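You operate a simulated robot arm through the tools that you are given. There is no shell and no other tool. Be economical: measure what you need, move in short steps, check, and stop when the job is done.

Carry out the task below with a simulated two-armed robot. There is one attempt and no reset: what you move stays moved.

## Task
Hold the sieve on the top of the blue bench steady with one hand and put the jar marked "M4" from the steel top of the long rack in it with the other.

The check looks at the end state, three seconds after you hand in, the way a careful person would. Anything else that was tipped, shoved, dropped, spilled or broken makes it a failure.

## Robot
Two 7-joint arms with two-finger grippers on one trunk, on a base that drives. Base frame: it is fixed to the floor where the robot stands at the start and does not move with it; the origin is under the middle of the robot, x ahead of it, y to its left, z up. Units: m, rad, N and s.
The left shoulder is at the start at [0.05, 0.216, 1.246], the right one opposite. With the tool pointing down near the work surface each hand reaches from about 0.1 to 0.78 m from the robot's upright axis, wherever it stands, measured 20 degrees to its own side. Places, roughly: sieve [-1.5, 0.75, 0.75]. Payload 3.18 kg a hand.
The TCP of each hand is the grasp point between the finger pads, 0.03 m short of the fingertips. In the tool frame z runs along the fingers and y along their closing line. Largest opening 0.144 m; the body of the gripper starts 0.103 m behind the TCP.
Orientation is told as [roll, pitch, yaw] about the base's x, y, z axes, in that order, counted from this pose: with the fingers straight down and closing along the base's y, the tool's x points along the base's -x, its y along +y and its z along -z.

## Interface
- The arms move only by the tool apply_moves. It takes "left_rows", "right_rows" or both (then of equal length, played together; a hand with none holds still); each is a list of rows, each a list of 3 entries, a list of its own where there are three numbers: the shift along the tool's x, y, z in units of 300 mm (1.0 is 300 mm), then the turn, a rotation vector about the tool's x, y, z in units of 60 degrees (1.0 is 60 degrees), then the opening, from 0 (shut) to 1 (fully open). In form: [[[x, y, z], [ax, ay, az], hand], ...]. A call has 1 to 20 rows; each row is the pose to reach, as a shift and turn from the pose commanded when the call began, along the tool's axes at that moment. A call with a number of a shift or a turn outside -1 to 1 is refused whole. Rows are played at 5 a second. More than 0.05 m and 0.15 rad between two rows, or a gripper value outside its range, and nothing of the call is played. Where a pose cannot be reached the arm comes as near as it can. A force on the tool above 40 N (or 10 N above the force at the start of the call, whichever is more), or a blocked arm, ends the call early, and 0.2 s more pass. Each finger halts on what it meets, pressing with about 31 N; the grip force reading is that of the motor and also rises with nothing between the fingers. The clock runs only during rows and for 0.2 s after the last one: add rows that repeat a pose to give the fingers time. The reply holds the time, the measured pose of the TCP, the force on the tool along the base axes, the opening and the grip force, in the units named above and with some noise, with the torque about the TCP (base axes, N m) and any sound that the robot's microphone picked up, and new pictures: "views" is both (left out), scene, wrist or none (wrist: the cameras of the hands that moved).
- Cameras (640 x 400 px; columns grow to the right, rows downward): "scene" is now at [0.1341, 0.0003, 1.4704]; the picture's right is [0.00, -1.00, 0.00], its down [-0.23, -0.00, -0.97] and it looks along [0.97, 0.00, -0.23] (base axes); focal length 268 px, centre (320, 200). "left" rides on the left gripper at [0.076, -0.016, -0.143] in its tool frame; the picture's right is [0.21, 0.98, 0.00], its down [-0.84, 0.18, -0.51] and it looks along [-0.50, 0.11, 0.86] (tool axes); focal length 218 px, centre (320, 200). "right" rides on the right gripper at [0.076, 0.016, -0.143] in its tool frame; the picture's right is [-0.21, 0.98, 0.00], its down [-0.84, -0.18, -0.51] and it looks along [-0.50, -0.11, 0.86] (tool axes); focal length 218 px, centre (320, 200). There is no depth. A picture from a camera that has moved, and an enlarged one, comes with that camera's place and axes in the base frame and with its lens.
- move_column(by): slides the trunk up (or, below 0, down) by that many m; the arms and the scene camera ride with it, the base frame stays. It gives what a move gives, with no picture.
- base_move(legs): drives the robot by 1 to 6 legs, each [ahead, left, turn to the left] in m, m and rad, along the robot's own axes; the way and the turn of a leg run together, so that a leg with both is an arc; at most 1.5 m and 3.142 rad a leg. The arms and the cameras ride along, it lands a little off, and it stops where it bumps. It gives what a move gives, and a new picture of the scene camera.
- head_to(pan, tilt): turns the head with the scene camera to pan (to the left, within 1.396 rad either way) and tilt (down, from -0.506 to 1.204), counted from straight ahead of the robot. It gives what a move gives, and a new picture of the scene camera.
- close_up(camera, box): a new picture of the part [left, top, right, bottom] of that camera's present view, enlarged. No time passes.
- close_job(): hands the job in; it is judged then, once.

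Go step by step. Nothing tells you exact positions but the pictures and the camera data: compare them with the known pose of the tool, close in by small moves and look again before you grip or let go. The budget is 120 turns and 260 pictures, counting those below and the enlarged ones. Unless the task says otherwise, let go and move clear before handing in, and close with one line.

The tools are called after "Call:" by a JSON object that holds its "fn" and its "kwargs". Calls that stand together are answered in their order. apply_moves: Moves the arms, as the interface text tells. Its arguments: {"type":"object","properties":{"left_rows":{"type":"array","items":{"type":"array"}},"right_rows":{"type":"array","items":{"type":"array"}},"views":{"type":"string","enum":["both","scene","wrist","none"]}},"required":[]} The other tools are called the same way: move_column (by) slides the trunk up or down; base_move (legs) drives the base; head_to (pan, tilt) turns the head that bears the scene camera; close_up (camera, box) takes an enlarged picture of a part of a camera's view; close_job () hands the job in.

At the start:

```text
t: 0.0
left_tool_pos: [0.3105, 0.1461, 1.3314]
left_tool_rot: [-0.002, 0.0, 0.0]
left_contact_force: [-0.2, 0.7, 0.2]
left_moment: [0.0, -0.02, 0.03]
left_finger_gap: 0.144
left_grasp_force: 0.2
right_tool_pos: [0.3253, -0.1053, 1.3745]
right_tool_rot: [0.001, 0.0, 0.0]
right_contact_force: [0.3, -0.2, 0.0]
right_moment: [0.01, 0.03, -0.01]
right_finger_gap: 0.1441
right_grasp_force: 0.2
trunk travel left (down, up): [-0.325, 0.044]
robot x, y, heading: [-0.0012, 0.0023, 0.003]
head pan, tilt: [0.002, 0.23]
```

scene: 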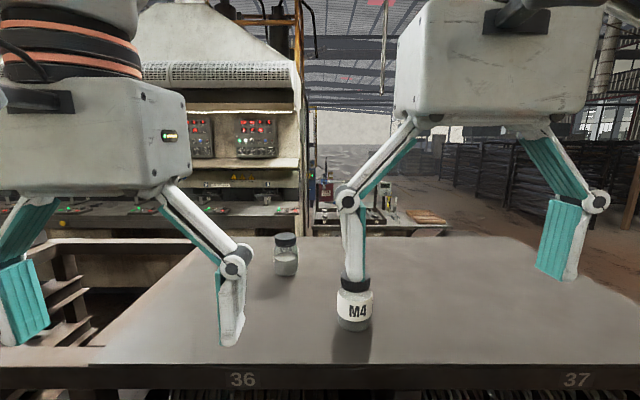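
right: 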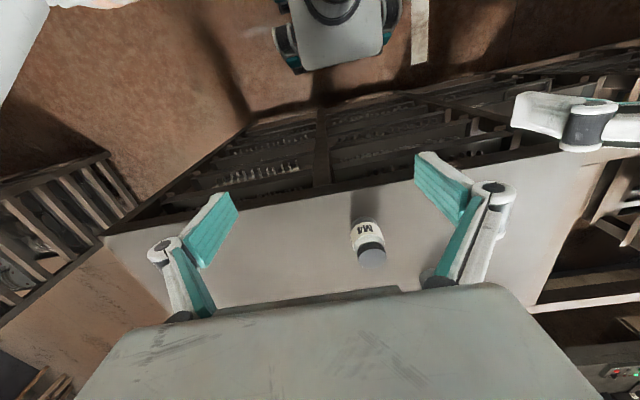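
left: 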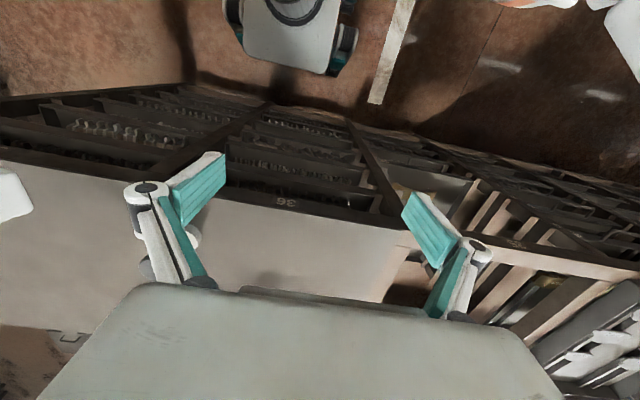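

The M4 jar stands on the steel top, about x 0.55, y -0.06, with its lid near z 1.23. I'll enlarge the views to refine that before moving.

Call:
{"fn": "close_up", "kwargs": {"camera": "scene", "box": [240, 220, 440, 345]}}

Call:
{"fn": "close_up", "kwargs": {"camera": "right", "box": [290, 180, 450, 280]}}

```text
3.20 times, centred on (340, 282) of scene
camera zoom: at [0.1341, 0.0003, 1.4704], right [0.0, -1.0, 0.0], down [-0.23, 0.0, -0.97], along [0.97, 0.0, -0.23], focal length 856 px, centre (256, -64)
```

zoom: 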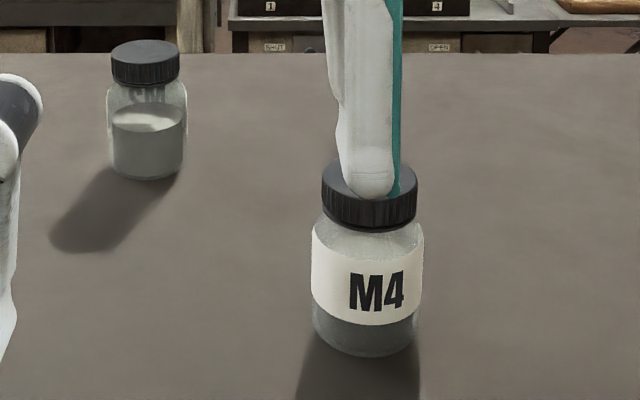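

```text
4.00 times, centred on (370, 230) of right
camera zoom: at [0.2505, -0.0885, 1.5169], right [0.21, 0.98, 0.0], down [0.84, -0.18, 0.51], along [0.5, -0.11, -0.86], focal length 873 px, centre (120, 80)
```

zoom: 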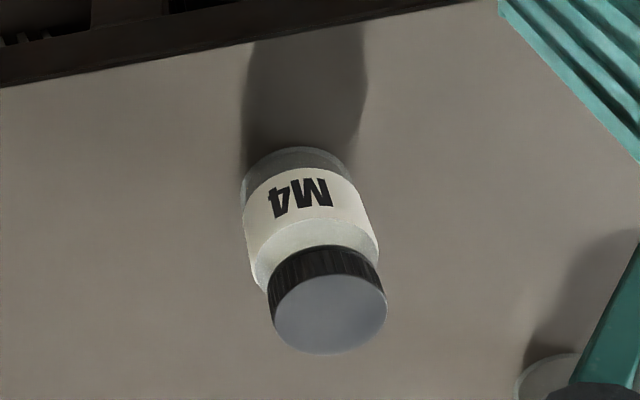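

The jar is about 58 mm wide and 81 mm tall, centred near (0.54, -0.059), with the table at z≈1.162. I'll bring the right hand over it at safe height and move the left hand a little aside.

Call:
{"fn": "apply_moves", "kwargs": {"right_rows": [[[-0.14, 0.03, 0], [0, 0, 0], 1], [[-0.28, 0.06, 0], [0, 0, 0], 1], [[-0.42, 0.09, 0], [0, 0, 0], 1], [[-0.56, 0.12, 0], [0, 0, 0], 1], [[-0.717, 0.153, 0], [0, 0, 0], 1], [[-0.717, 0.153, 0], [0, 0, 0], 1]], "left_rows": [[[0, 0.1, 0], [0, 0, 0], 1], [[0, 0.2, 0], [0, 0, 0], 1], [[0, 0.2, 0], [0, 0, 0], 1], [[0, 0.2, 0], [0, 0, 0], 1], [[0, 0.2, 0], [0, 0, 0], 1], [[0, 0.2, 0], [0, 0, 0], 1]], "views": "both"}}

```text
t: 1.4
left_tool_pos: [0.3088, 0.2075, 1.3332]
left_tool_rot: [-0.003, 0.0, 0.001]
left_contact_force: [0.7, 0.1, 0.5]
left_moment: [0.01, -0.05, -0.01]
left_finger_gap: 0.1439
left_grasp_force: 0.1
right_tool_pos: [0.5063, -0.064, 1.352]
right_tool_rot: [0.0, -0.001, 0.0]
right_contact_force: [0.6, 0.1, 0.2]
right_moment: [-0.03, -0.01, 0.01]
right_finger_gap: 0.1442
right_grasp_force: 0.0
right hand out of reach, approached as far as the arm can: row 5, 6
trunk travel left (down, up): [-0.325, 0.044]
robot x, y, heading: [-0.0007, -0.0025, 0.001]
head pan, tilt: [0.002, 0.23]
camera scene: at [0.1334, 0.0005, 1.4706], right [0.0, -1.0, 0.0], down [-0.23, 0.0, -0.97], along [0.97, 0.0, -0.23], focal length 268 px, centre (320, 200)
camera right: at [0.4297, -0.0467, 1.4936], right [0.21, 0.98, 0.0], down [0.84, -0.18, 0.51], along [0.5, -0.11, -0.86], focal length 218 px, centre (320, 200)
camera left: at [0.2318, 0.1899, 1.4753], right [-0.21, 0.98, 0.0], down [0.84, 0.18, 0.51], along [0.5, 0.1, -0.86], focal length 218 px, centre (320, 200)
```

scene: 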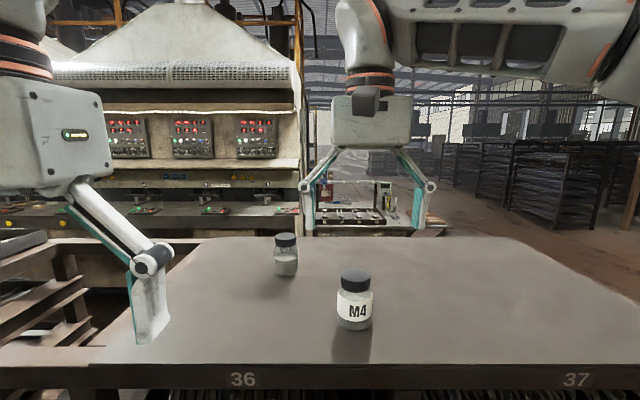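
right: 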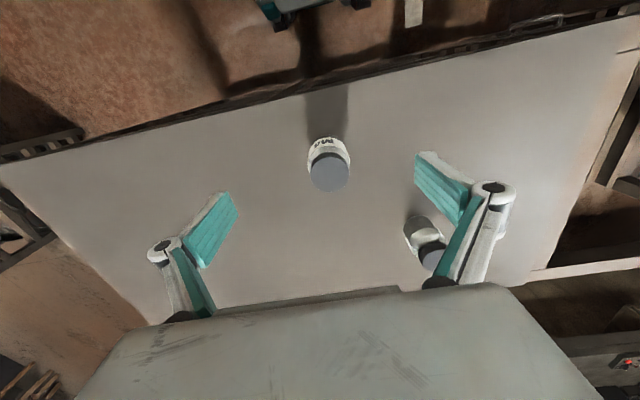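
left: 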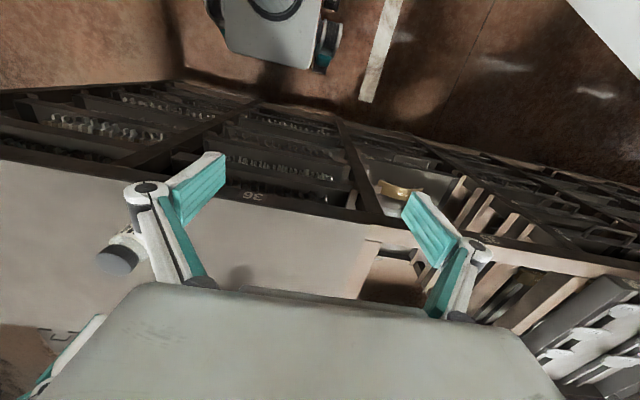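

The lid position is confirmed at (0.538, -0.060), but the arm can't reach it at this height. Going lower should bring it within reach, so I'll descend to just above the lid and check.

Call:
{"fn": "apply_moves", "kwargs": {"right_rows": [[[0, 0, 0.1], [0, 0, 0], 1], [[0, 0, 0.2], [0, 0, 0], 1], [[0, 0, 0.2], [0, 0, 0], 1]], "views": "wrist"}}

```text
t: 2.2
left_tool_pos: [0.3113, 0.2065, 1.3326]
left_tool_rot: [-0.001, 0.0, 0.002]
left_contact_force: [-0.1, 0.7, -0.6]
left_moment: [0.03, -0.01, -0.02]
left_finger_gap: 0.1441
left_grasp_force: 0.1
right_tool_pos: [0.5067, -0.0603, 1.292]
right_tool_rot: [-0.001, -0.002, 0.001]
right_contact_force: [-0.9, -0.9, 0.2]
right_moment: [-0.01, -0.04, 0.01]
right_finger_gap: 0.1439
right_grasp_force: 0.0
trunk travel left (down, up): [-0.325, 0.044]
robot x, y, heading: [-0.0009, -0.0011, -0.001]
head pan, tilt: [0.002, 0.23]
camera right: at [0.4301, -0.0431, 1.4333], right [0.21, 0.98, 0.0], down [0.84, -0.18, 0.51], along [0.5, -0.11, -0.86], focal length 218 px, centre (320, 200)
```

right: 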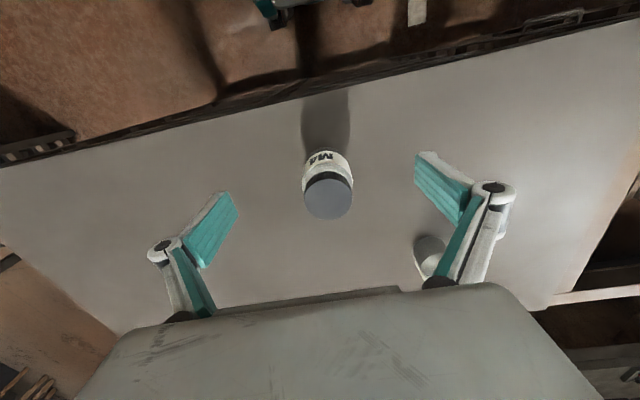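

The pose is well behaved now. I'll shift 30 mm forward so the fingers straddle the lid.

Call:
{"fn": "apply_moves", "kwargs": {"right_rows": [[[-0.1, 0.003, 0], [0, 0, 0], 1], [[-0.1, 0.003, 0.05], [0, 0, 0], 1], [[-0.1, 0.003, 0.05], [0, 0, 0], 1]], "views": "wrist"}}

```text
t: 3.0
left_tool_pos: [0.3108, 0.2078, 1.3331]
left_tool_rot: [-0.003, 0.001, 0.001]
left_contact_force: [-0.2, 0.6, 0.0]
left_moment: [-0.04, -0.02, -0.02]
left_finger_gap: 0.1442
left_grasp_force: 0.0
right_tool_pos: [0.5384, -0.0607, 1.2774]
right_tool_rot: [0.0, 0.001, -0.002]
right_contact_force: [0.4, 0.1, -0.4]
right_moment: [-0.01, 0.0, -0.01]
right_finger_gap: 0.1439
right_grasp_force: 0.1
trunk travel left (down, up): [-0.325, 0.044]
robot x, y, heading: [0.0013, 0.0019, 0.001]
head pan, tilt: [0.002, 0.23]
camera right: at [0.4632, -0.0438, 1.4198], right [0.21, 0.98, 0.0], down [0.84, -0.18, 0.51], along [0.5, -0.11, -0.86], focal length 218 px, centre (320, 200)
```

right: 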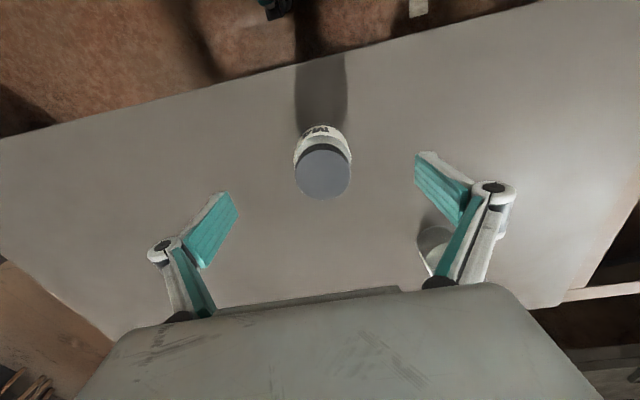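

Now centred over the lid. I'll descend 72 mm so the pads span the body, then look.

Call:
{"fn": "apply_moves", "kwargs": {"right_rows": [[[0, 0.007, 0.1], [0, 0, 0], 1], [[0, 0.007, 0.18], [0, 0, 0], 1], [[0, 0.007, 0.24], [0, 0, 0], 1], [[0, 0.007, 0.24], [0, 0, 0], 1]], "views": "both"}}

```text
t: 4.0
left_tool_pos: [0.3108, 0.2062, 1.3338]
left_tool_rot: [-0.001, 0.0, 0.002]
left_contact_force: [0.8, -0.1, -0.3]
left_moment: [-0.01, 0.01, 0.0]
left_finger_gap: 0.144
left_grasp_force: 0.1
right_tool_pos: [0.5378, -0.0587, 1.206]
right_tool_rot: [0.0, 0.001, -0.001]
right_contact_force: [0.5, 0.3, 0.0]
right_moment: [-0.04, 0.01, 0.0]
right_finger_gap: 0.1441
right_grasp_force: 0.1
trunk travel left (down, up): [-0.325, 0.044]
robot x, y, heading: [-0.0012, 0.0008, -0.004]
head pan, tilt: [0.002, 0.23]
camera scene: at [0.1339, 0.0004, 1.4705], right [0.0, -1.0, 0.0], down [-0.23, 0.0, -0.97], along [0.97, 0.0, -0.23], focal length 268 px, centre (320, 200)
camera right: at [0.4624, -0.0412, 1.3476], right [0.21, 0.98, 0.0], down [0.84, -0.18, 0.51], along [0.5, -0.11, -0.86], focal length 218 px, centre (320, 200)
```

scene: 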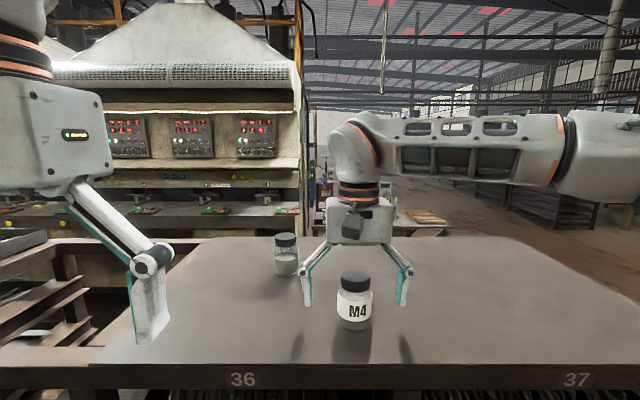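
right: 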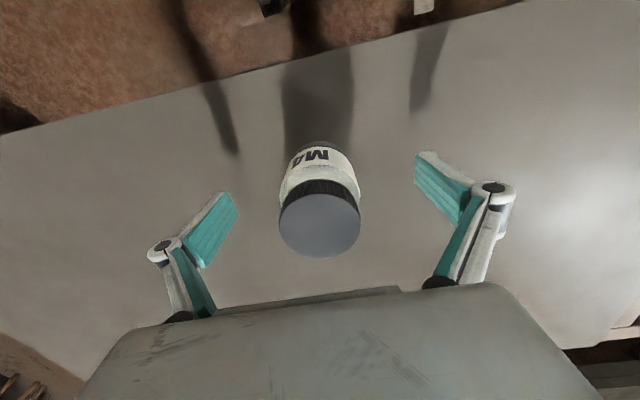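

The jar is centred between the fingers. Closing.

Call:
{"fn": "apply_moves", "kwargs": {"right_rows": [[[0, 0, 0], [0, 0, 0], 0.6], [[0, 0, 0], [0, 0, 0], 0.45], [[0, 0, 0], [0, 0, 0], 0.2], [[0, 0, 0], [0, 0, 0], 0.2], [[0, 0, 0], [0, 0, 0], 0.2]], "views": "wrist"}}

```text
t: 5.2
left_tool_pos: [0.3104, 0.2056, 1.3331]
left_tool_rot: [-0.002, 0.001, 0.001]
left_contact_force: [0.5, 0.1, -0.2]
left_moment: [0.01, 0.02, -0.01]
left_finger_gap: 0.1439
left_grasp_force: 0.1
right_tool_pos: [0.5378, -0.0591, 1.205]
right_tool_rot: [-0.001, 0.0, 0.001]
right_contact_force: [-0.7, -1.0, 0.7]
right_moment: [-0.11, 0.0, -0.05]
right_finger_gap: 0.0572
right_grasp_force: 31.0
trunk travel left (down, up): [-0.325, 0.044]
robot x, y, heading: [0.0001, -0.0023, 0.001]
head pan, tilt: [0.002, 0.23]
camera right: at [0.4626, -0.0414, 1.3478], right [0.21, 0.98, 0.0], down [0.84, -0.18, 0.51], along [0.5, -0.11, -0.86], focal length 218 px, centre (320, 200)
```

right: 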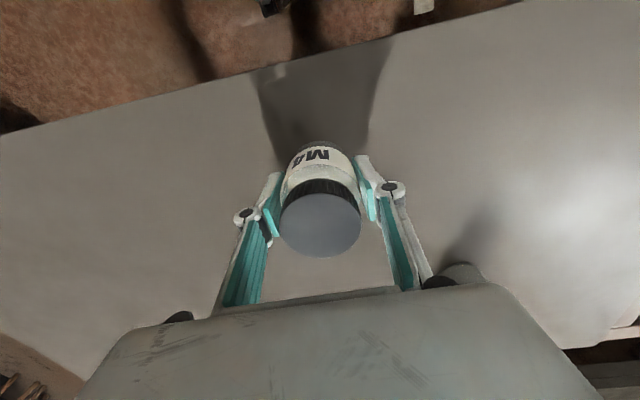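

Grip is good at 57 mm. I'll lift the jar and draw it back toward the robot.

Call:
{"fn": "apply_moves", "kwargs": {"right_rows": [[[0, 0, -0.07], [0, 0, 0], 0.2], [[0, 0, -0.15], [0, 0, 0], 0.2], [[0.05, 0, -0.23], [0, 0, 0], 0.2], [[0.15, 0, -0.3], [0, 0, 0], 0.2], [[0.28, -0.05, -0.36], [0, 0, 0], 0.2], [[0.42, -0.1, -0.4], [0, 0, 0], 0.2], [[0.56, -0.15, -0.4], [0, 0, 0], 0.2], [[0.7, -0.2, -0.4], [0, 0, 0], 0.2], [[0.7, -0.2, -0.4], [0, 0, 0], 0.2]], "views": "both"}}

```text
t: 7.2
left_tool_pos: [0.3116, 0.2069, 1.3317]
left_tool_rot: [-0.002, 0.003, 0.003]
left_contact_force: [0.5, -0.1, 0.3]
left_moment: [-0.02, -0.02, -0.03]
left_finger_gap: 0.1443
left_grasp_force: 0.1
right_tool_pos: [0.3293, -0.1203, 1.3252]
right_tool_rot: [0.002, 0.001, -0.002]
right_contact_force: [0.9, 0.3, -1.7]
right_moment: [-0.05, 0.02, 0.02]
right_finger_gap: 0.057
right_grasp_force: 31.1
trunk travel left (down, up): [-0.325, 0.044]
robot x, y, heading: [0.0026, 0.001, -0.002]
head pan, tilt: [0.002, 0.23]
camera scene: at [0.1351, 0.0008, 1.4703], right [0.0, -1.0, 0.0], down [-0.23, 0.0, -0.97], along [0.97, 0.0, -0.23], focal length 268 px, centre (320, 200)
camera right: at [0.2528, -0.1024, 1.4683], right [0.21, 0.98, 0.0], down [0.84, -0.18, 0.51], along [0.5, -0.11, -0.86], focal length 218 px, centre (320, 200)
```

scene: 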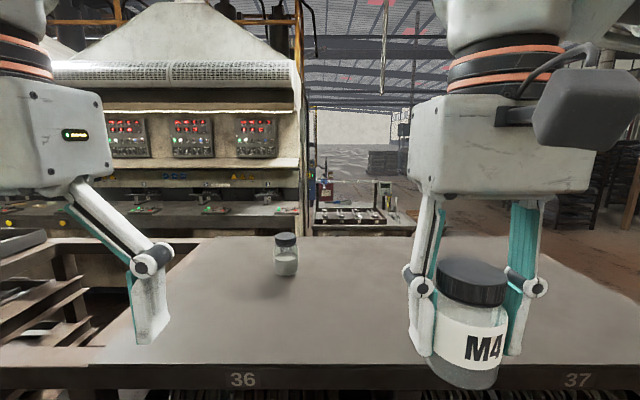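
right: 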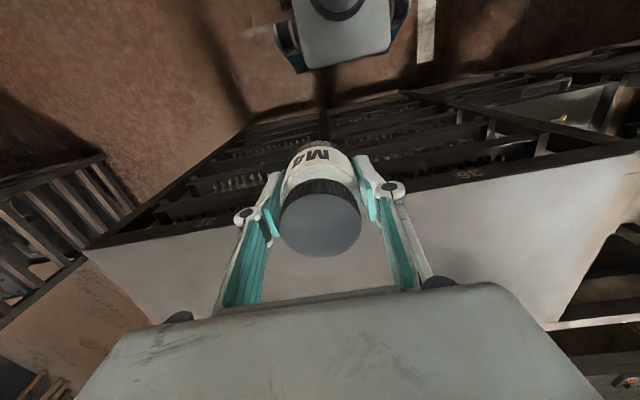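

The jar is held clear of the rack. Before driving I'll look to the left and right.

Call:
{"fn": "head_to", "kwargs": {"pan": 1.39, "tilt": 0.5}}

Call:
{"fn": "head_to", "kwargs": {"pan": -1.39, "tilt": 0.5}}

```text
t: 8.7
left_tool_pos: [0.3106, 0.2053, 1.3325]
left_tool_rot: [-0.001, 0.001, 0.003]
left_contact_force: [0.7, 0.2, -0.1]
left_moment: [0.04, 0.04, -0.01]
left_finger_gap: 0.1438
left_grasp_force: 0.1
right_tool_pos: [0.3272, -0.1195, 1.3253]
right_tool_rot: [0.001, 0.0, 0.0]
right_contact_force: [0.5, -0.8, -2.5]
right_moment: [0.0, -0.02, 0.03]
right_finger_gap: 0.0572
right_grasp_force: 31.0
trunk travel left (down, up): [-0.325, 0.044]
robot x, y, heading: [-0.0004, 0.0, -0.003]
head pan, tilt: [1.389, 0.499]
camera scene: at [0.0573, 0.0896, 1.4456], right [0.98, -0.18, 0.0], down [-0.09, -0.47, -0.88], along [0.16, 0.86, -0.48], focal length 268 px, centre (320, 200)
```

scene: 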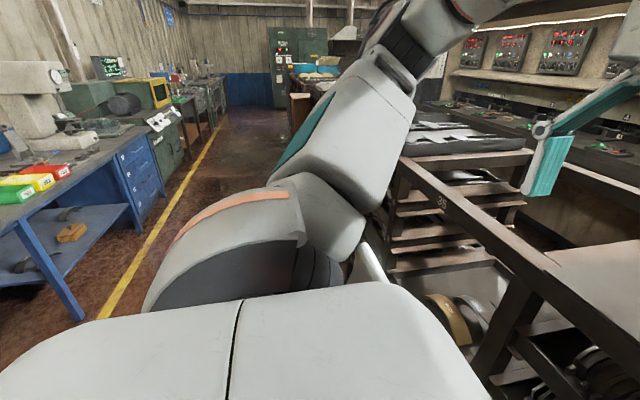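

```text
t: 11.2
left_tool_pos: [0.3117, 0.205, 1.3333]
left_tool_rot: [0.0, 0.001, 0.0]
left_contact_force: [-0.2, -0.2, -0.4]
left_moment: [0.0, -0.04, 0.0]
left_finger_gap: 0.1438
left_grasp_force: 0.1
right_tool_pos: [0.3271, -0.1202, 1.3258]
right_tool_rot: [-0.001, -0.001, 0.001]
right_contact_force: [-0.3, 0.5, -2.2]
right_moment: [-0.02, -0.01, 0.02]
right_finger_gap: 0.0569
right_grasp_force: 31.1
trunk travel left (down, up): [-0.325, 0.044]
robot x, y, heading: [0.0028, 0.0002, 0.002]
head pan, tilt: [-1.389, 0.499]
camera scene: at [0.0573, -0.0893, 1.4455], right [-0.98, -0.18, 0.0], down [-0.09, 0.47, -0.88], along [0.16, -0.86, -0.48], focal length 268 px, centre (320, 200)
```

scene: 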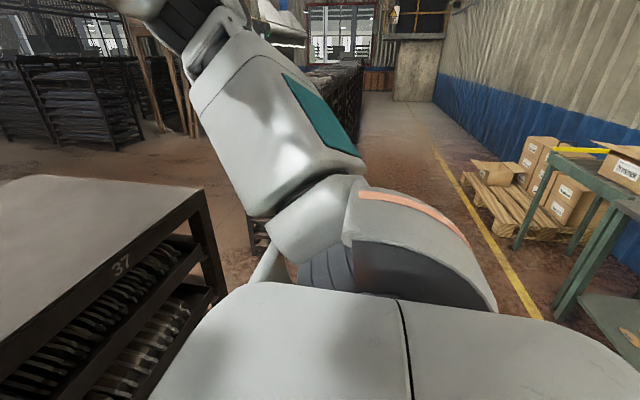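

The blue bench lies behind me with its front edge near x≈-1.2, and the aisle is clear. I'll back off from the rack, turn half round, and face the head down-forward.

Call:
{"fn": "base_move", "kwargs": {"legs": [[-0.3, 0, 0], [0, 0, 1.57], [0, 0, 1.57]]}}

Call:
{"fn": "head_to", "kwargs": {"pan": 0, "tilt": 0.4}}

```text
t: 20.9
left_tool_pos: [-0.6108, -0.2076, 1.3324]
left_tool_rot: [-0.002, 0.0, -3.137]
left_contact_force: [0.3, -0.7, 0.1]
left_moment: [-0.03, 0.02, -0.03]
left_finger_gap: 0.1441
left_grasp_force: 0.0
right_tool_pos: [-0.6296, 0.1193, 1.3264]
right_tool_rot: [0.0, 0.001, -3.14]
right_contact_force: [0.5, -0.2, -1.8]
right_moment: [0.01, 0.01, -0.01]
right_finger_gap: 0.0568
right_grasp_force: 30.9
trunk travel left (down, up): [-0.325, 0.044]
robot x, y, heading: [-0.2978, 0.0022, -3.139]
head pan, tilt: [-1.389, 0.499]
camera scene: at [-0.3579, 0.089, 1.4455], right [0.98, 0.18, 0.0], down [0.09, -0.47, -0.88], along [-0.16, 0.86, -0.48], focal length 268 px, centre (320, 200)
```

scene: 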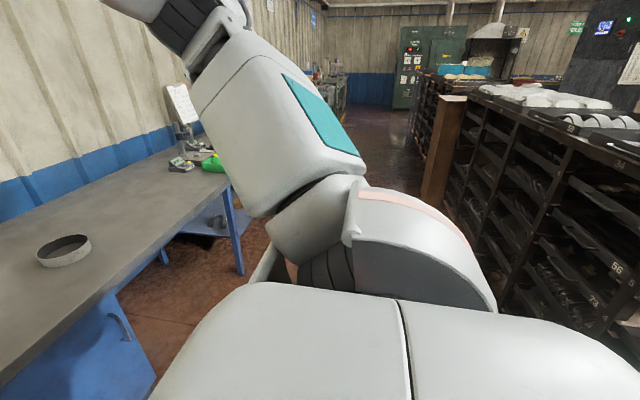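

```text
t: 22.4
left_tool_pos: [-0.6106, -0.208, 1.3321]
left_tool_rot: [-0.003, -0.001, -3.138]
left_contact_force: [-0.2, -0.1, -0.5]
left_moment: [-0.01, -0.01, 0.04]
left_finger_gap: 0.1441
left_grasp_force: 0.1
right_tool_pos: [-0.629, 0.1186, 1.3264]
right_tool_rot: [0.001, -0.001, -3.139]
right_contact_force: [0.9, 1.0, -1.7]
right_moment: [-0.01, -0.01, 0.0]
right_finger_gap: 0.0568
right_grasp_force: 31.1
trunk travel left (down, up): [-0.325, 0.044]
robot x, y, heading: [-0.3061, -0.0005, -3.139]
head pan, tilt: [0.0, 0.4]
camera scene: at [-0.4339, -0.0005, 1.4547], right [0.0, 1.0, 0.0], down [0.39, 0.0, -0.92], along [-0.92, 0.0, -0.39], focal length 268 px, centre (320, 200)
```

scene: 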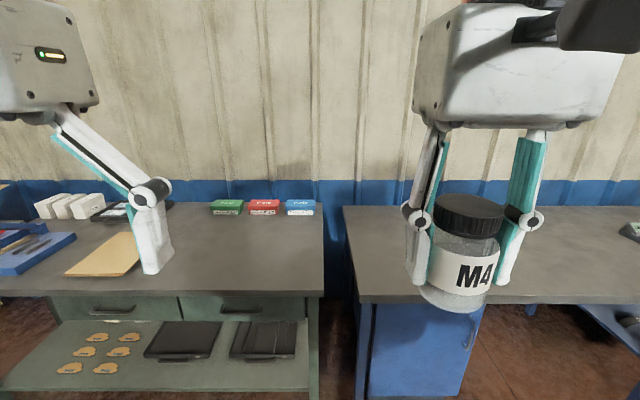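

The sieve is visible at about (-1.53, 0.74) on the blue bench, whose front edge is at x≈-1.21. I'll move sideways to line up with it and then forward.

Call:
{"fn": "base_move", "kwargs": {"legs": [[0, -0.76, 0], [0.4, 0, 0]]}}

Call:
{"fn": "head_to", "kwargs": {"pan": 0, "tilt": 0.75}}

```text
t: 31.4
left_tool_pos: [-1.0119, 0.5446, 1.3332]
left_tool_rot: [-0.002, 0.001, 3.128]
left_contact_force: [-0.2, -0.6, -0.2]
left_moment: [-0.01, 0.0, 0.04]
left_finger_gap: 0.1438
left_grasp_force: 0.0
right_tool_pos: [-1.0225, 0.8728, 1.3254]
right_tool_rot: [0.0, 0.0, 3.125]
right_contact_force: [-1.0, 0.7, -2.7]
right_moment: [0.01, -0.05, -0.01]
right_finger_gap: 0.0566
right_grasp_force: 31.2
trunk travel left (down, up): [-0.325, 0.044]
robot x, y, heading: [-0.6956, 0.7469, 3.13]
head pan, tilt: [0.0, 0.4]
camera scene: at [-0.8308, 0.7481, 1.4547], right [0.02, 1.0, 0.0], down [0.39, -0.01, -0.92], along [-0.92, 0.02, -0.39], focal length 268 px, centre (320, 200)
```

scene: 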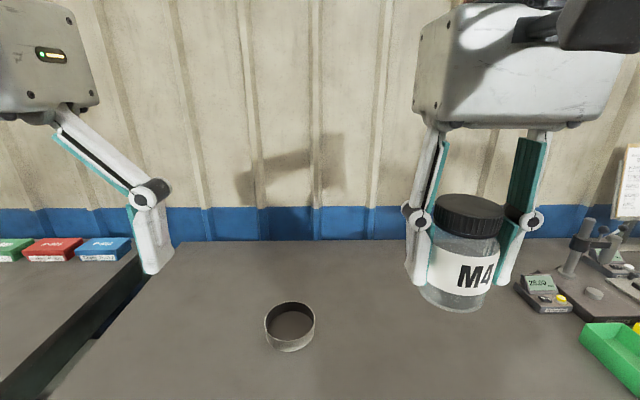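

```text
t: 32.2
left_tool_pos: [-1.0118, 0.5449, 1.3324]
left_tool_rot: [-0.001, 0.0, 3.125]
left_contact_force: [0.4, 0.5, 0.8]
left_moment: [0.0, -0.01, 0.02]
left_finger_gap: 0.1443
left_grasp_force: 0.0
right_tool_pos: [-1.0221, 0.8708, 1.3265]
right_tool_rot: [-0.001, 0.001, 3.126]
right_contact_force: [0.0, -0.2, -1.8]
right_moment: [0.03, 0.01, 0.0]
right_finger_gap: 0.057
right_grasp_force: 31.2
trunk travel left (down, up): [-0.325, 0.044]
robot x, y, heading: [-0.7001, 0.7477, 3.126]
head pan, tilt: [0.0, 0.75]
camera scene: at [-0.8203, 0.7479, 1.4237], right [0.02, 1.0, 0.0], down [0.68, -0.01, -0.73], along [-0.73, 0.01, -0.68], focal length 268 px, centre (320, 200)
```

scene: 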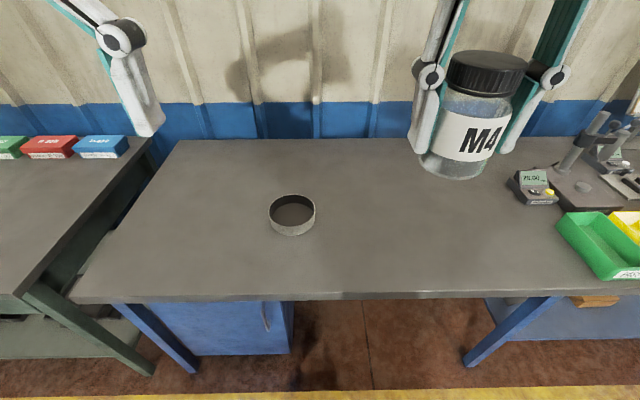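

The sieve is a shallow ring, roughly 0.14 m across, near (-1.40, 0.67) with its floor around z 0.80. I'll look straight down to judge the clearance between my base and the bench before closing in.

Call:
{"fn": "head_to", "kwargs": {"pan": 0, "tilt": 1.2}}

Call:
{"fn": "close_up", "kwargs": {"camera": "left", "box": [0, 0, 640, 400]}}

```text
t: 33.1
left_tool_pos: [-1.0115, 0.5453, 1.3323]
left_tool_rot: [-0.002, 0.0, 3.125]
left_contact_force: [0.1, -1.2, -0.1]
left_moment: [-0.04, -0.03, 0.0]
left_finger_gap: 0.144
left_grasp_force: 0.0
right_tool_pos: [-1.0234, 0.8717, 1.3262]
right_tool_rot: [-0.001, -0.001, 3.124]
right_contact_force: [0.3, 0.7, -2.3]
right_moment: [0.0, -0.01, -0.02]
right_finger_gap: 0.0568
right_grasp_force: 30.8
trunk travel left (down, up): [-0.325, 0.044]
robot x, y, heading: [-0.7005, 0.7453, 3.126]
head pan, tilt: [0.0, 1.201]
camera scene: at [-0.7936, 0.7474, 1.3919], right [0.02, 1.0, 0.0], down [0.93, -0.02, -0.36], along [-0.36, 0.01, -0.93], focal length 268 px, centre (320, 200)
```

scene: 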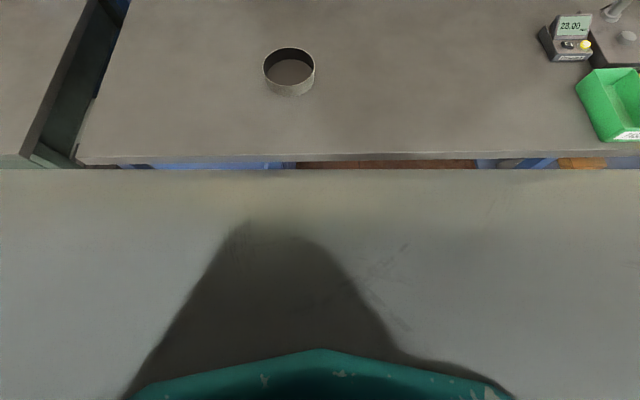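

```text
1.00 times, centred on (320, 200) of left (not enlarged: the box is as wide or as high as the picture)
camera zoom: at [-0.9369, 0.5591, 1.4753], right [0.19, -0.98, 0.0], down [-0.85, -0.17, 0.51], along [-0.5, -0.1, -0.86], focal length 218 px, centre (320, 200)
```

zoom: 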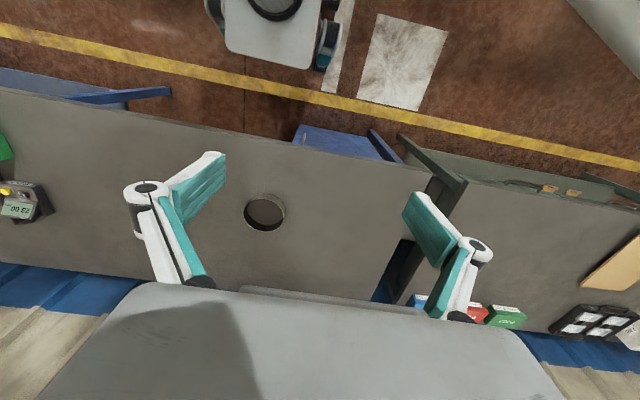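

The sieve rim centre triangulates to about (-1.39, 0.665), z≈0.84, outer diameter ≈0.14. I'll drive 0.1 m closer, which should leave a gap to the bench.

Call:
{"fn": "base_move", "kwargs": {"legs": [[0.1, 0, 0.012]]}}

Call:
{"fn": "head_to", "kwargs": {"pan": 0, "tilt": 0.8}}

```text
t: 34.3
left_tool_pos: [-1.1092, 0.5425, 1.3314]
left_tool_rot: [-0.002, -0.001, 3.138]
left_contact_force: [-0.4, 0.3, 0.5]
left_moment: [-0.02, -0.01, 0.0]
left_finger_gap: 0.1438
left_grasp_force: 0.0
right_tool_pos: [-1.1233, 0.8676, 1.3272]
right_tool_rot: [0.001, 0.0, 3.138]
right_contact_force: [0.5, 0.1, -1.6]
right_moment: [0.01, -0.06, -0.01]
right_finger_gap: 0.0568
right_grasp_force: 31.5
trunk travel left (down, up): [-0.325, 0.044]
robot x, y, heading: [-0.7988, 0.7445, 3.136]
head pan, tilt: [0.0, 1.201]
camera scene: at [-0.893, 0.7471, 1.3919], right [0.0, 1.0, 0.0], down [0.93, 0.0, -0.36], along [-0.36, 0.0, -0.93], focal length 268 px, centre (320, 200)
```

scene: 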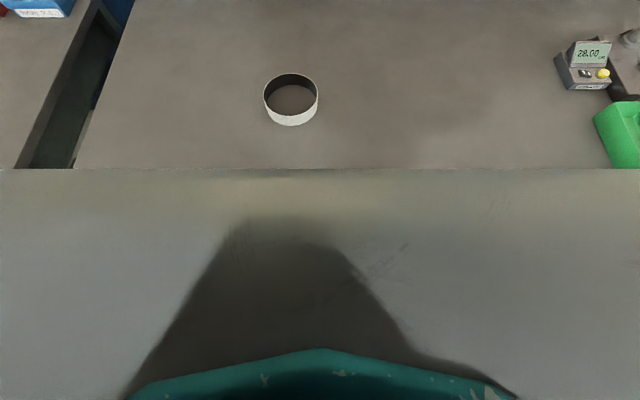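

```text
t: 35.2
left_tool_pos: [-1.1075, 0.5415, 1.3319]
left_tool_rot: [-0.002, -0.001, 3.138]
left_contact_force: [-0.7, -0.6, 0.1]
left_moment: [0.0, 0.05, -0.01]
left_finger_gap: 0.144
left_grasp_force: 0.1
right_tool_pos: [-1.1235, 0.8678, 1.3252]
right_tool_rot: [0.001, 0.0, 3.138]
right_contact_force: [0.0, 0.1, -1.1]
right_moment: [0.0, 0.0, -0.03]
right_finger_gap: 0.0569
right_grasp_force: 30.7
trunk travel left (down, up): [-0.325, 0.044]
robot x, y, heading: [-0.7984, 0.748, 3.141]
head pan, tilt: [0.0, 0.799]
camera scene: at [-0.9171, 0.7472, 1.4195], right [0.0, 1.0, 0.0], down [0.72, 0.0, -0.7], along [-0.7, 0.0, -0.72], focal length 268 px, centre (320, 200)
```

scene: 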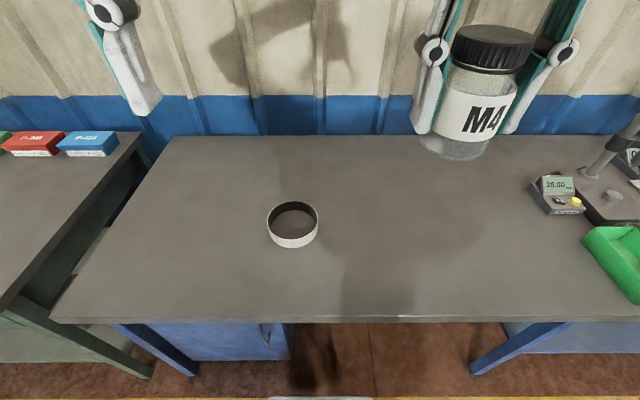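

The clearance is fine, and the rim centre comes out near (-1.40, 0.668). I'll bring the left hand forward and down over the sieve's near-left side to measure with its wrist camera.

Call:
{"fn": "apply_moves", "kwargs": {"left_rows": [[[-0.1, -0.03, 0.1], [0, 0, 0], 1], [[-0.2, -0.06, 0.2], [0, 0, 0], 1], [[-0.3, -0.09, 0.3], [0, 0, 0], 1], [[-0.4, -0.12, 0.4], [0, 0, 0], 1], [[-0.5, -0.15, 0.5], [0, 0, 0], 1], [[-0.6, -0.17, 0.6], [0, 0, 0], 1], [[-0.7, -0.19, 0.7], [0, 0, 0], 1], [[-0.742, -0.195, 0.773], [0, 0, 0], 1], [[-0.742, -0.195, 0.773], [0, 0, 0], 1]], "views": "both"}}

```text
t: 37.2
left_tool_pos: [-1.3297, 0.6029, 1.1036]
left_tool_rot: [-0.002, -0.001, 3.138]
left_contact_force: [-0.6, -0.1, -0.5]
left_moment: [0.0, 0.04, -0.02]
left_finger_gap: 0.1443
left_grasp_force: 0.1
right_tool_pos: [-1.1235, 0.8684, 1.3266]
right_tool_rot: [0.001, 0.0, 3.138]
right_contact_force: [0.1, 0.3, -1.9]
right_moment: [0.0, 0.04, -0.01]
right_finger_gap: 0.057
right_grasp_force: 31.1
trunk travel left (down, up): [-0.325, 0.044]
robot x, y, heading: [-0.7982, 0.75, 3.14]
head pan, tilt: [0.0, 0.799]
camera scene: at [-0.9172, 0.7473, 1.4196], right [0.0, 1.0, 0.0], down [0.72, 0.0, -0.7], along [-0.7, 0.0, -0.72], focal length 268 px, centre (320, 200)
camera left: at [-1.2542, 0.6177, 1.2467], right [0.21, -0.98, 0.0], down [-0.84, -0.18, 0.51], along [-0.5, -0.1, -0.86], focal length 218 px, centre (320, 200)
```

scene: 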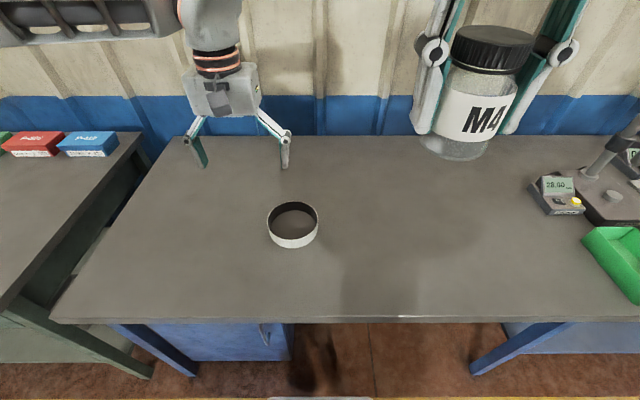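
left: 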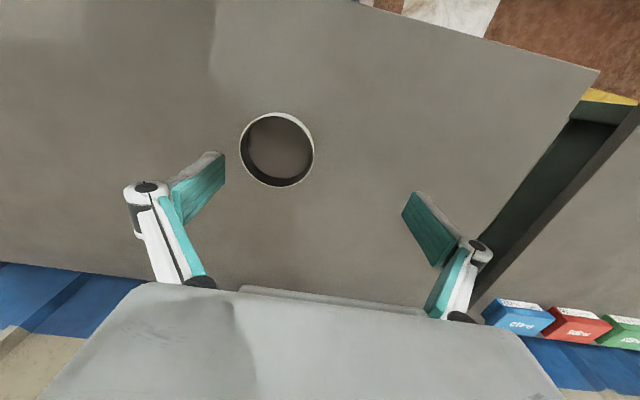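

Rim centre is about (-1.397, 0.676), z≈0.841, outer radius about 0.071. I'll enlarge to get the wall height and thickness.

Call:
{"fn": "close_up", "kwargs": {"camera": "scene", "box": [244, 185, 340, 260]}}

Call:
{"fn": "close_up", "kwargs": {"camera": "left", "box": [220, 95, 332, 205]}}

```text
5.33 times, centred on (292, 222) of scene
camera zoom: at [-0.9172, 0.7473, 1.4196], right [0.0, 1.0, 0.0], down [0.72, 0.0, -0.7], along [-0.7, 0.0, -0.72], focal length 1427 px, centre (469, 80)
```

zoom: 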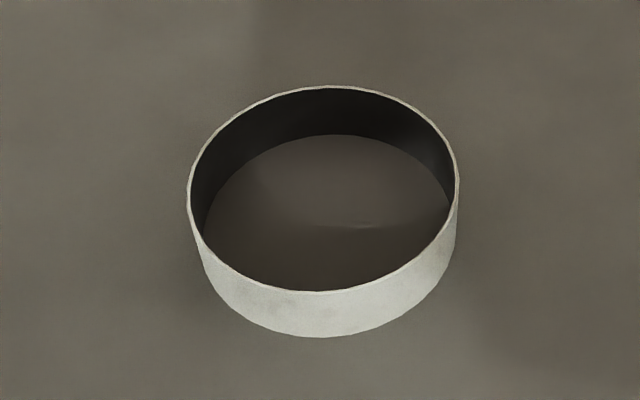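

```text
3.64 times, centred on (276, 150) of left
camera zoom: at [-1.2542, 0.6177, 1.2467], right [0.21, -0.98, 0.0], down [-0.84, -0.18, 0.51], along [-0.5, -0.1, -0.86], focal length 794 px, centre (480, 382)
```

zoom: 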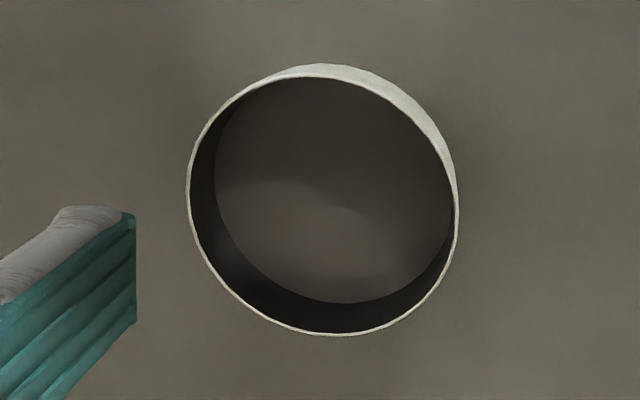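

The wall is thin and about 38 mm high, so the bench is at z≈0.805. I'll pinch the rim at its left (-y) point with the left hand tilted back about 36°, so the right hand has room. First I'll tilt and descend to z≈0.98 with the fingers partly closed.

Call:
{"fn": "apply_moves", "kwargs": {"left_rows": [[[-0.03, 0, 0.06], [0, -0.1, 0], 0.8], [[-0.06, 0, 0.12], [0, -0.2, 0], 0.6], [[-0.1, 0, 0.18], [0, -0.3, 0], 0.4], [[-0.13, 0, 0.24], [0, -0.4, 0], 0.4], [[-0.16, 0, 0.3], [0, -0.5, 0], 0.4], [[-0.19, 0, 0.36], [0, -0.6, 0], 0.4], [[-0.19, 0, 0.4], [0, -0.6, 0], 0.4], [[-0.19, 0, 0.4], [0, -0.6, 0], 0.4]], "views": "both"}}

```text
t: 39.0
left_tool_pos: [-1.3854, 0.6017, 0.9803]
left_tool_rot: [-0.005, -0.628, 3.139]
left_contact_force: [0.1, -0.6, 0.3]
left_moment: [0.02, -0.05, -0.03]
left_finger_gap: 0.0577
left_grasp_force: 0.1
right_tool_pos: [-1.1235, 0.8683, 1.3258]
right_tool_rot: [0.0, 0.001, 3.139]
right_contact_force: [-0.2, 0.4, -2.2]
right_moment: [0.03, -0.01, 0.03]
right_finger_gap: 0.0565
right_grasp_force: 31.1
trunk travel left (down, up): [-0.325, 0.044]
robot x, y, heading: [-0.7977, 0.7462, 3.132]
head pan, tilt: [0.0, 0.799]
camera scene: at [-0.9173, 0.7472, 1.4196], right [0.0, 1.0, 0.0], down [0.72, 0.0, -0.7], along [-0.7, 0.0, -0.72], focal length 268 px, centre (320, 200)
camera left: at [-1.2431, 0.6161, 1.0508], right [0.17, -0.98, -0.13], down [-0.38, -0.18, 0.91], along [-0.91, -0.1, -0.41], focal length 218 px, centre (320, 200)
```

scene: 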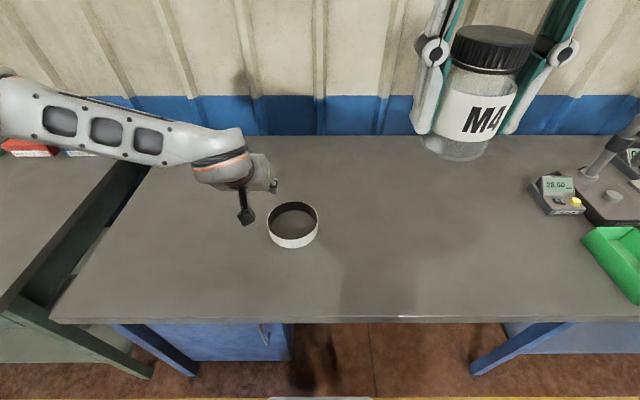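
left: 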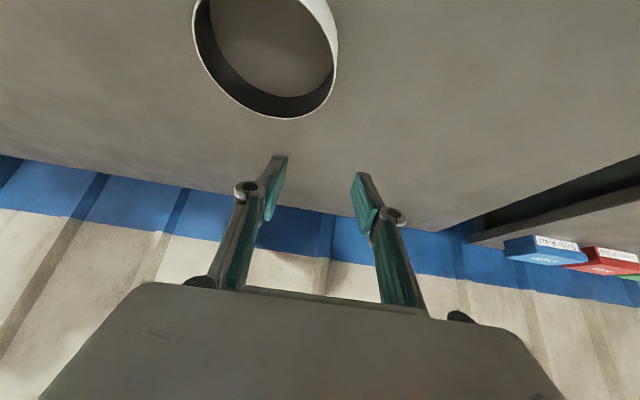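

The rim's left extreme measures y≈0.606, close to the tool at 0.602. I'll descend vertically to just above the rim and check.

Call:
{"fn": "apply_moves", "kwargs": {"left_rows": [[[0.06, -0.006, 0.08], [0, 0, 0], 0.4], [[0.12, -0.012, 0.16], [0, 0, 0], 0.4], [[0.172, -0.012, 0.237], [0, 0, 0], 0.4], [[0.172, -0.012, 0.237], [0, 0, 0], 0.4]], "views": "both"}}

Call:
{"fn": "close_up", "kwargs": {"camera": "scene", "box": [180, 140, 340, 260]}}

```text
t: 40.0
left_tool_pos: [-1.3884, 0.6048, 0.8912]
left_tool_rot: [-0.001, -0.629, 3.14]
left_contact_force: [0.3, 0.1, -1.6]
left_moment: [0.01, 0.02, 0.0]
left_finger_gap: 0.0574
left_grasp_force: 0.0
right_tool_pos: [-1.1235, 0.8675, 1.3267]
right_tool_rot: [0.0, 0.001, 3.139]
right_contact_force: [0.8, -0.1, -1.6]
right_moment: [-0.01, -0.02, 0.02]
right_finger_gap: 0.0565
right_grasp_force: 31.1
trunk travel left (down, up): [-0.325, 0.044]
robot x, y, heading: [-0.795, 0.7458, 3.139]
head pan, tilt: [0.0, 0.799]
camera scene: at [-0.9171, 0.7473, 1.4196], right [0.0, 1.0, 0.0], down [0.72, 0.0, -0.7], along [-0.7, 0.0, -0.72], focal length 268 px, centre (320, 200)
camera left: at [-1.2443, 0.6209, 0.9619], right [0.17, -0.98, -0.12], down [-0.38, -0.18, 0.91], along [-0.91, -0.1, -0.41], focal length 218 px, centre (320, 200)
```

scene: 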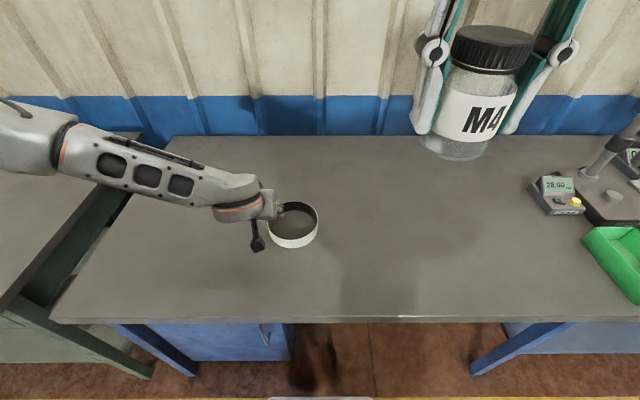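
left: 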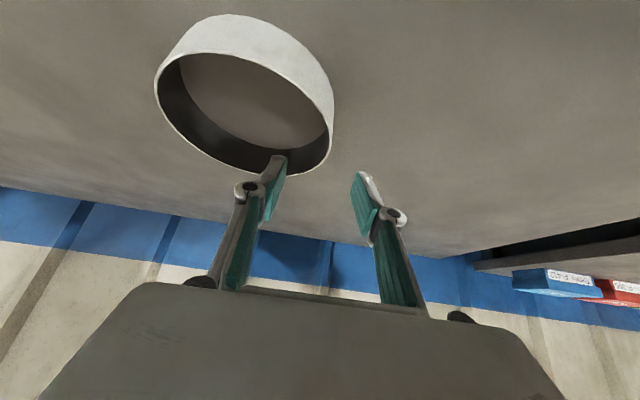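

```text
3.33 times, centred on (260, 200) of scene
camera zoom: at [-0.9171, 0.7473, 1.4196], right [0.0, 1.0, 0.0], down [0.72, 0.0, -0.7], along [-0.7, 0.0, -0.72], focal length 892 px, centre (520, 200)
```

zoom: 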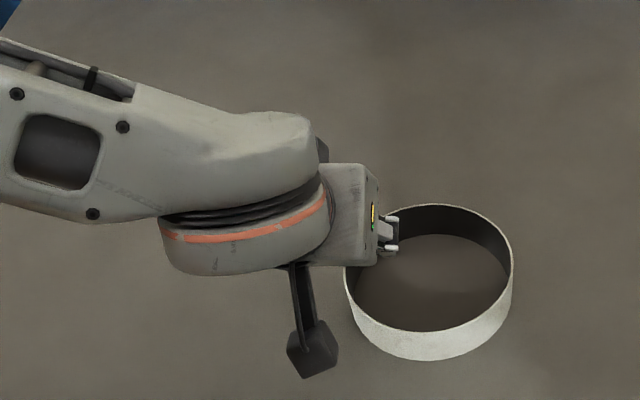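

The rim wall is centred between the fingers. I'll descend so the fingertips straddle the wall just above the bench.

Call:
{"fn": "apply_moves", "kwargs": {"left_rows": [[[0.03, 0, 0.041], [0, 0, 0], 0.4], [[0.06, 0, 0.082], [0, 0, 0], 0.4], [[0.086, 0, 0.119], [0, 0, 0], 0.4], [[0.086, 0, 0.119], [0, 0, 0], 0.4]], "views": "wrist"}}

Call:
{"fn": "close_up", "kwargs": {"camera": "scene", "box": [180, 140, 340, 260]}}

```text
t: 41.0
left_tool_pos: [-1.3875, 0.6069, 0.8474]
left_tool_rot: [-0.004, -0.628, 3.14]
left_contact_force: [0.2, -0.1, -0.6]
left_moment: [0.02, -0.02, -0.02]
left_finger_gap: 0.0575
left_grasp_force: 0.0
right_tool_pos: [-1.1231, 0.867, 1.3267]
right_tool_rot: [0.0, 0.001, 3.137]
right_contact_force: [0.1, 0.3, -1.9]
right_moment: [-0.02, 0.01, -0.03]
right_finger_gap: 0.0566
right_grasp_force: 31.0
trunk travel left (down, up): [-0.325, 0.044]
robot x, y, heading: [-0.7976, 0.744, 3.139]
head pan, tilt: [0.0, 0.799]
camera left: at [-1.2438, 0.6217, 0.9177], right [0.17, -0.98, -0.12], down [-0.38, -0.18, 0.91], along [-0.91, -0.1, -0.41], focal length 218 px, centre (320, 200)
```

left: 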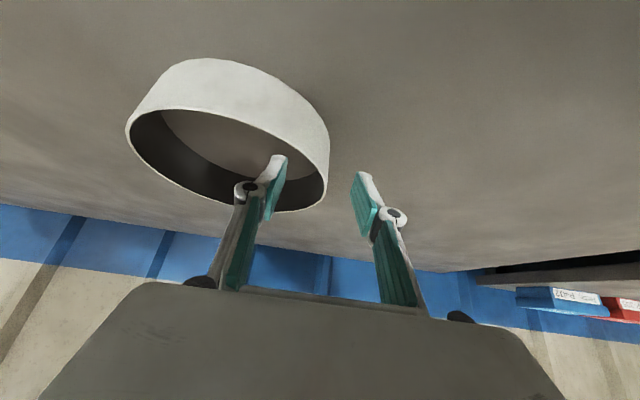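

```text
3.33 times, centred on (260, 200) of scene
camera zoom: at [-0.9173, 0.7472, 1.4196], right [0.0, 1.0, 0.0], down [0.72, 0.0, -0.7], along [-0.7, 0.0, -0.72], focal length 892 px, centre (520, 200)
```

zoom: 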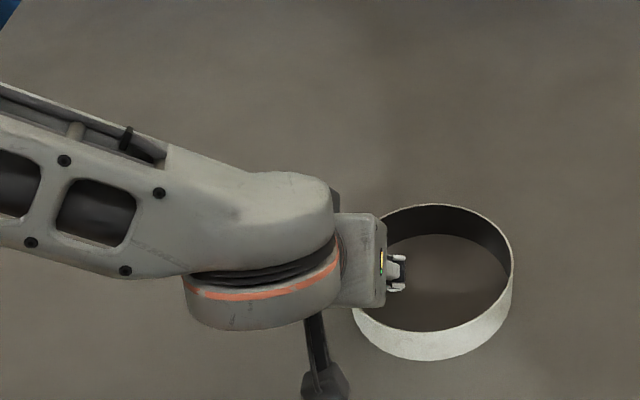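

The wall sits about 3 mm toward the outer finger. I'll nudge over and close gently on it.

Call:
{"fn": "apply_moves", "kwargs": {"left_rows": [[[0, 0.01, 0], [0, 0, 0], 0.4], [[0, 0.01, 0], [0, 0, 0], 0.25], [[0, 0.01, 0], [0, 0, 0], 0.12]], "views": "wrist"}}

```text
t: 41.8
left_tool_pos: [-1.3869, 0.6033, 0.849]
left_tool_rot: [-0.002, -0.628, 3.14]
left_contact_force: [0.3, -0.6, -0.5]
left_moment: [-0.03, -0.02, 0.01]
left_finger_gap: 0.0177
left_grasp_force: 0.0
right_tool_pos: [-1.1234, 0.8674, 1.3252]
right_tool_rot: [0.001, -0.001, 3.137]
right_contact_force: [0.4, 0.5, -0.9]
right_moment: [-0.02, 0.03, 0.0]
right_finger_gap: 0.0566
right_grasp_force: 31.2
trunk travel left (down, up): [-0.325, 0.044]
robot x, y, heading: [-0.7958, 0.7458, 3.135]
head pan, tilt: [0.0, 0.799]
camera left: at [-1.2433, 0.6183, 0.9185], right [0.17, -0.98, -0.12], down [-0.38, -0.18, 0.91], along [-0.91, -0.1, -0.41], focal length 218 px, centre (320, 200)
```

left: 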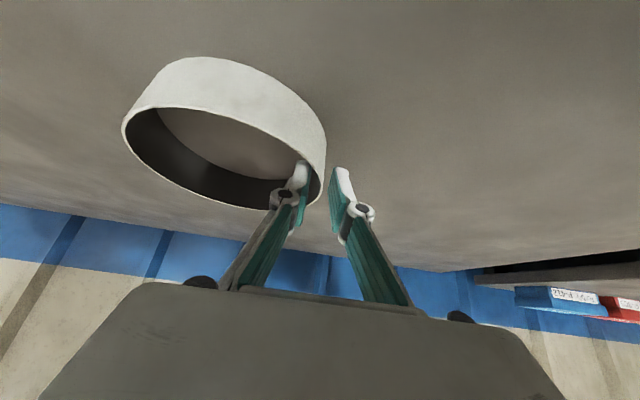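

The wall is nicely between the pads, 18 mm apart. Closing the rest of the way.

Call:
{"fn": "apply_moves", "kwargs": {"left_rows": [[[0, 0, 0], [0, 0, 0], 0.06], [[0, 0, 0], [0, 0, 0], 0.0], [[0, 0, 0], [0, 0, 0], 0.0]], "views": "wrist"}}

Call:
{"fn": "close_up", "kwargs": {"camera": "scene", "box": [180, 140, 340, 260]}}

```text
t: 42.6
left_tool_pos: [-1.3864, 0.605, 0.8483]
left_tool_rot: [-0.004, -0.628, 3.14]
left_contact_force: [1.3, -0.2, 3.7]
left_moment: [0.4, -0.31, -0.19]
left_finger_gap: 0.006
left_grasp_force: 31.3
right_tool_pos: [-1.1239, 0.8673, 1.3253]
right_tool_rot: [0.0, 0.0, 3.138]
right_contact_force: [0.3, 0.0, -2.1]
right_moment: [0.02, -0.02, 0.01]
right_finger_gap: 0.0565
right_grasp_force: 30.9
trunk travel left (down, up): [-0.325, 0.044]
robot x, y, heading: [-0.8003, 0.7477, 3.14]
head pan, tilt: [0.0, 0.799]
camera left: at [-1.243, 0.6186, 0.9188], right [0.17, -0.98, -0.12], down [-0.38, -0.18, 0.91], along [-0.91, -0.1, -0.41], focal length 218 px, centre (320, 200)
```

left: 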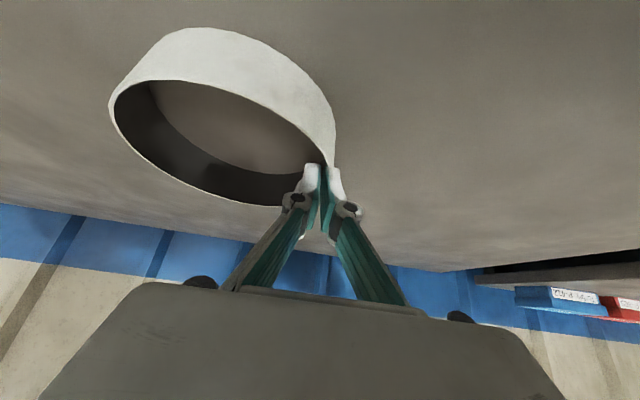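

```text
3.33 times, centred on (260, 200) of scene
camera zoom: at [-0.917, 0.7472, 1.4196], right [0.0, 1.0, 0.0], down [0.72, 0.0, -0.7], along [-0.7, 0.0, -0.72], focal length 892 px, centre (520, 200)
```

zoom: 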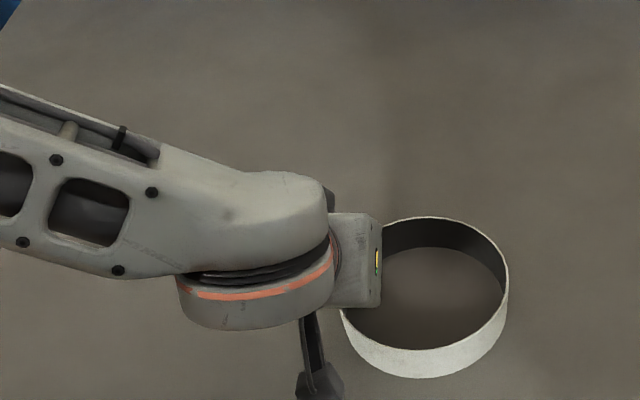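

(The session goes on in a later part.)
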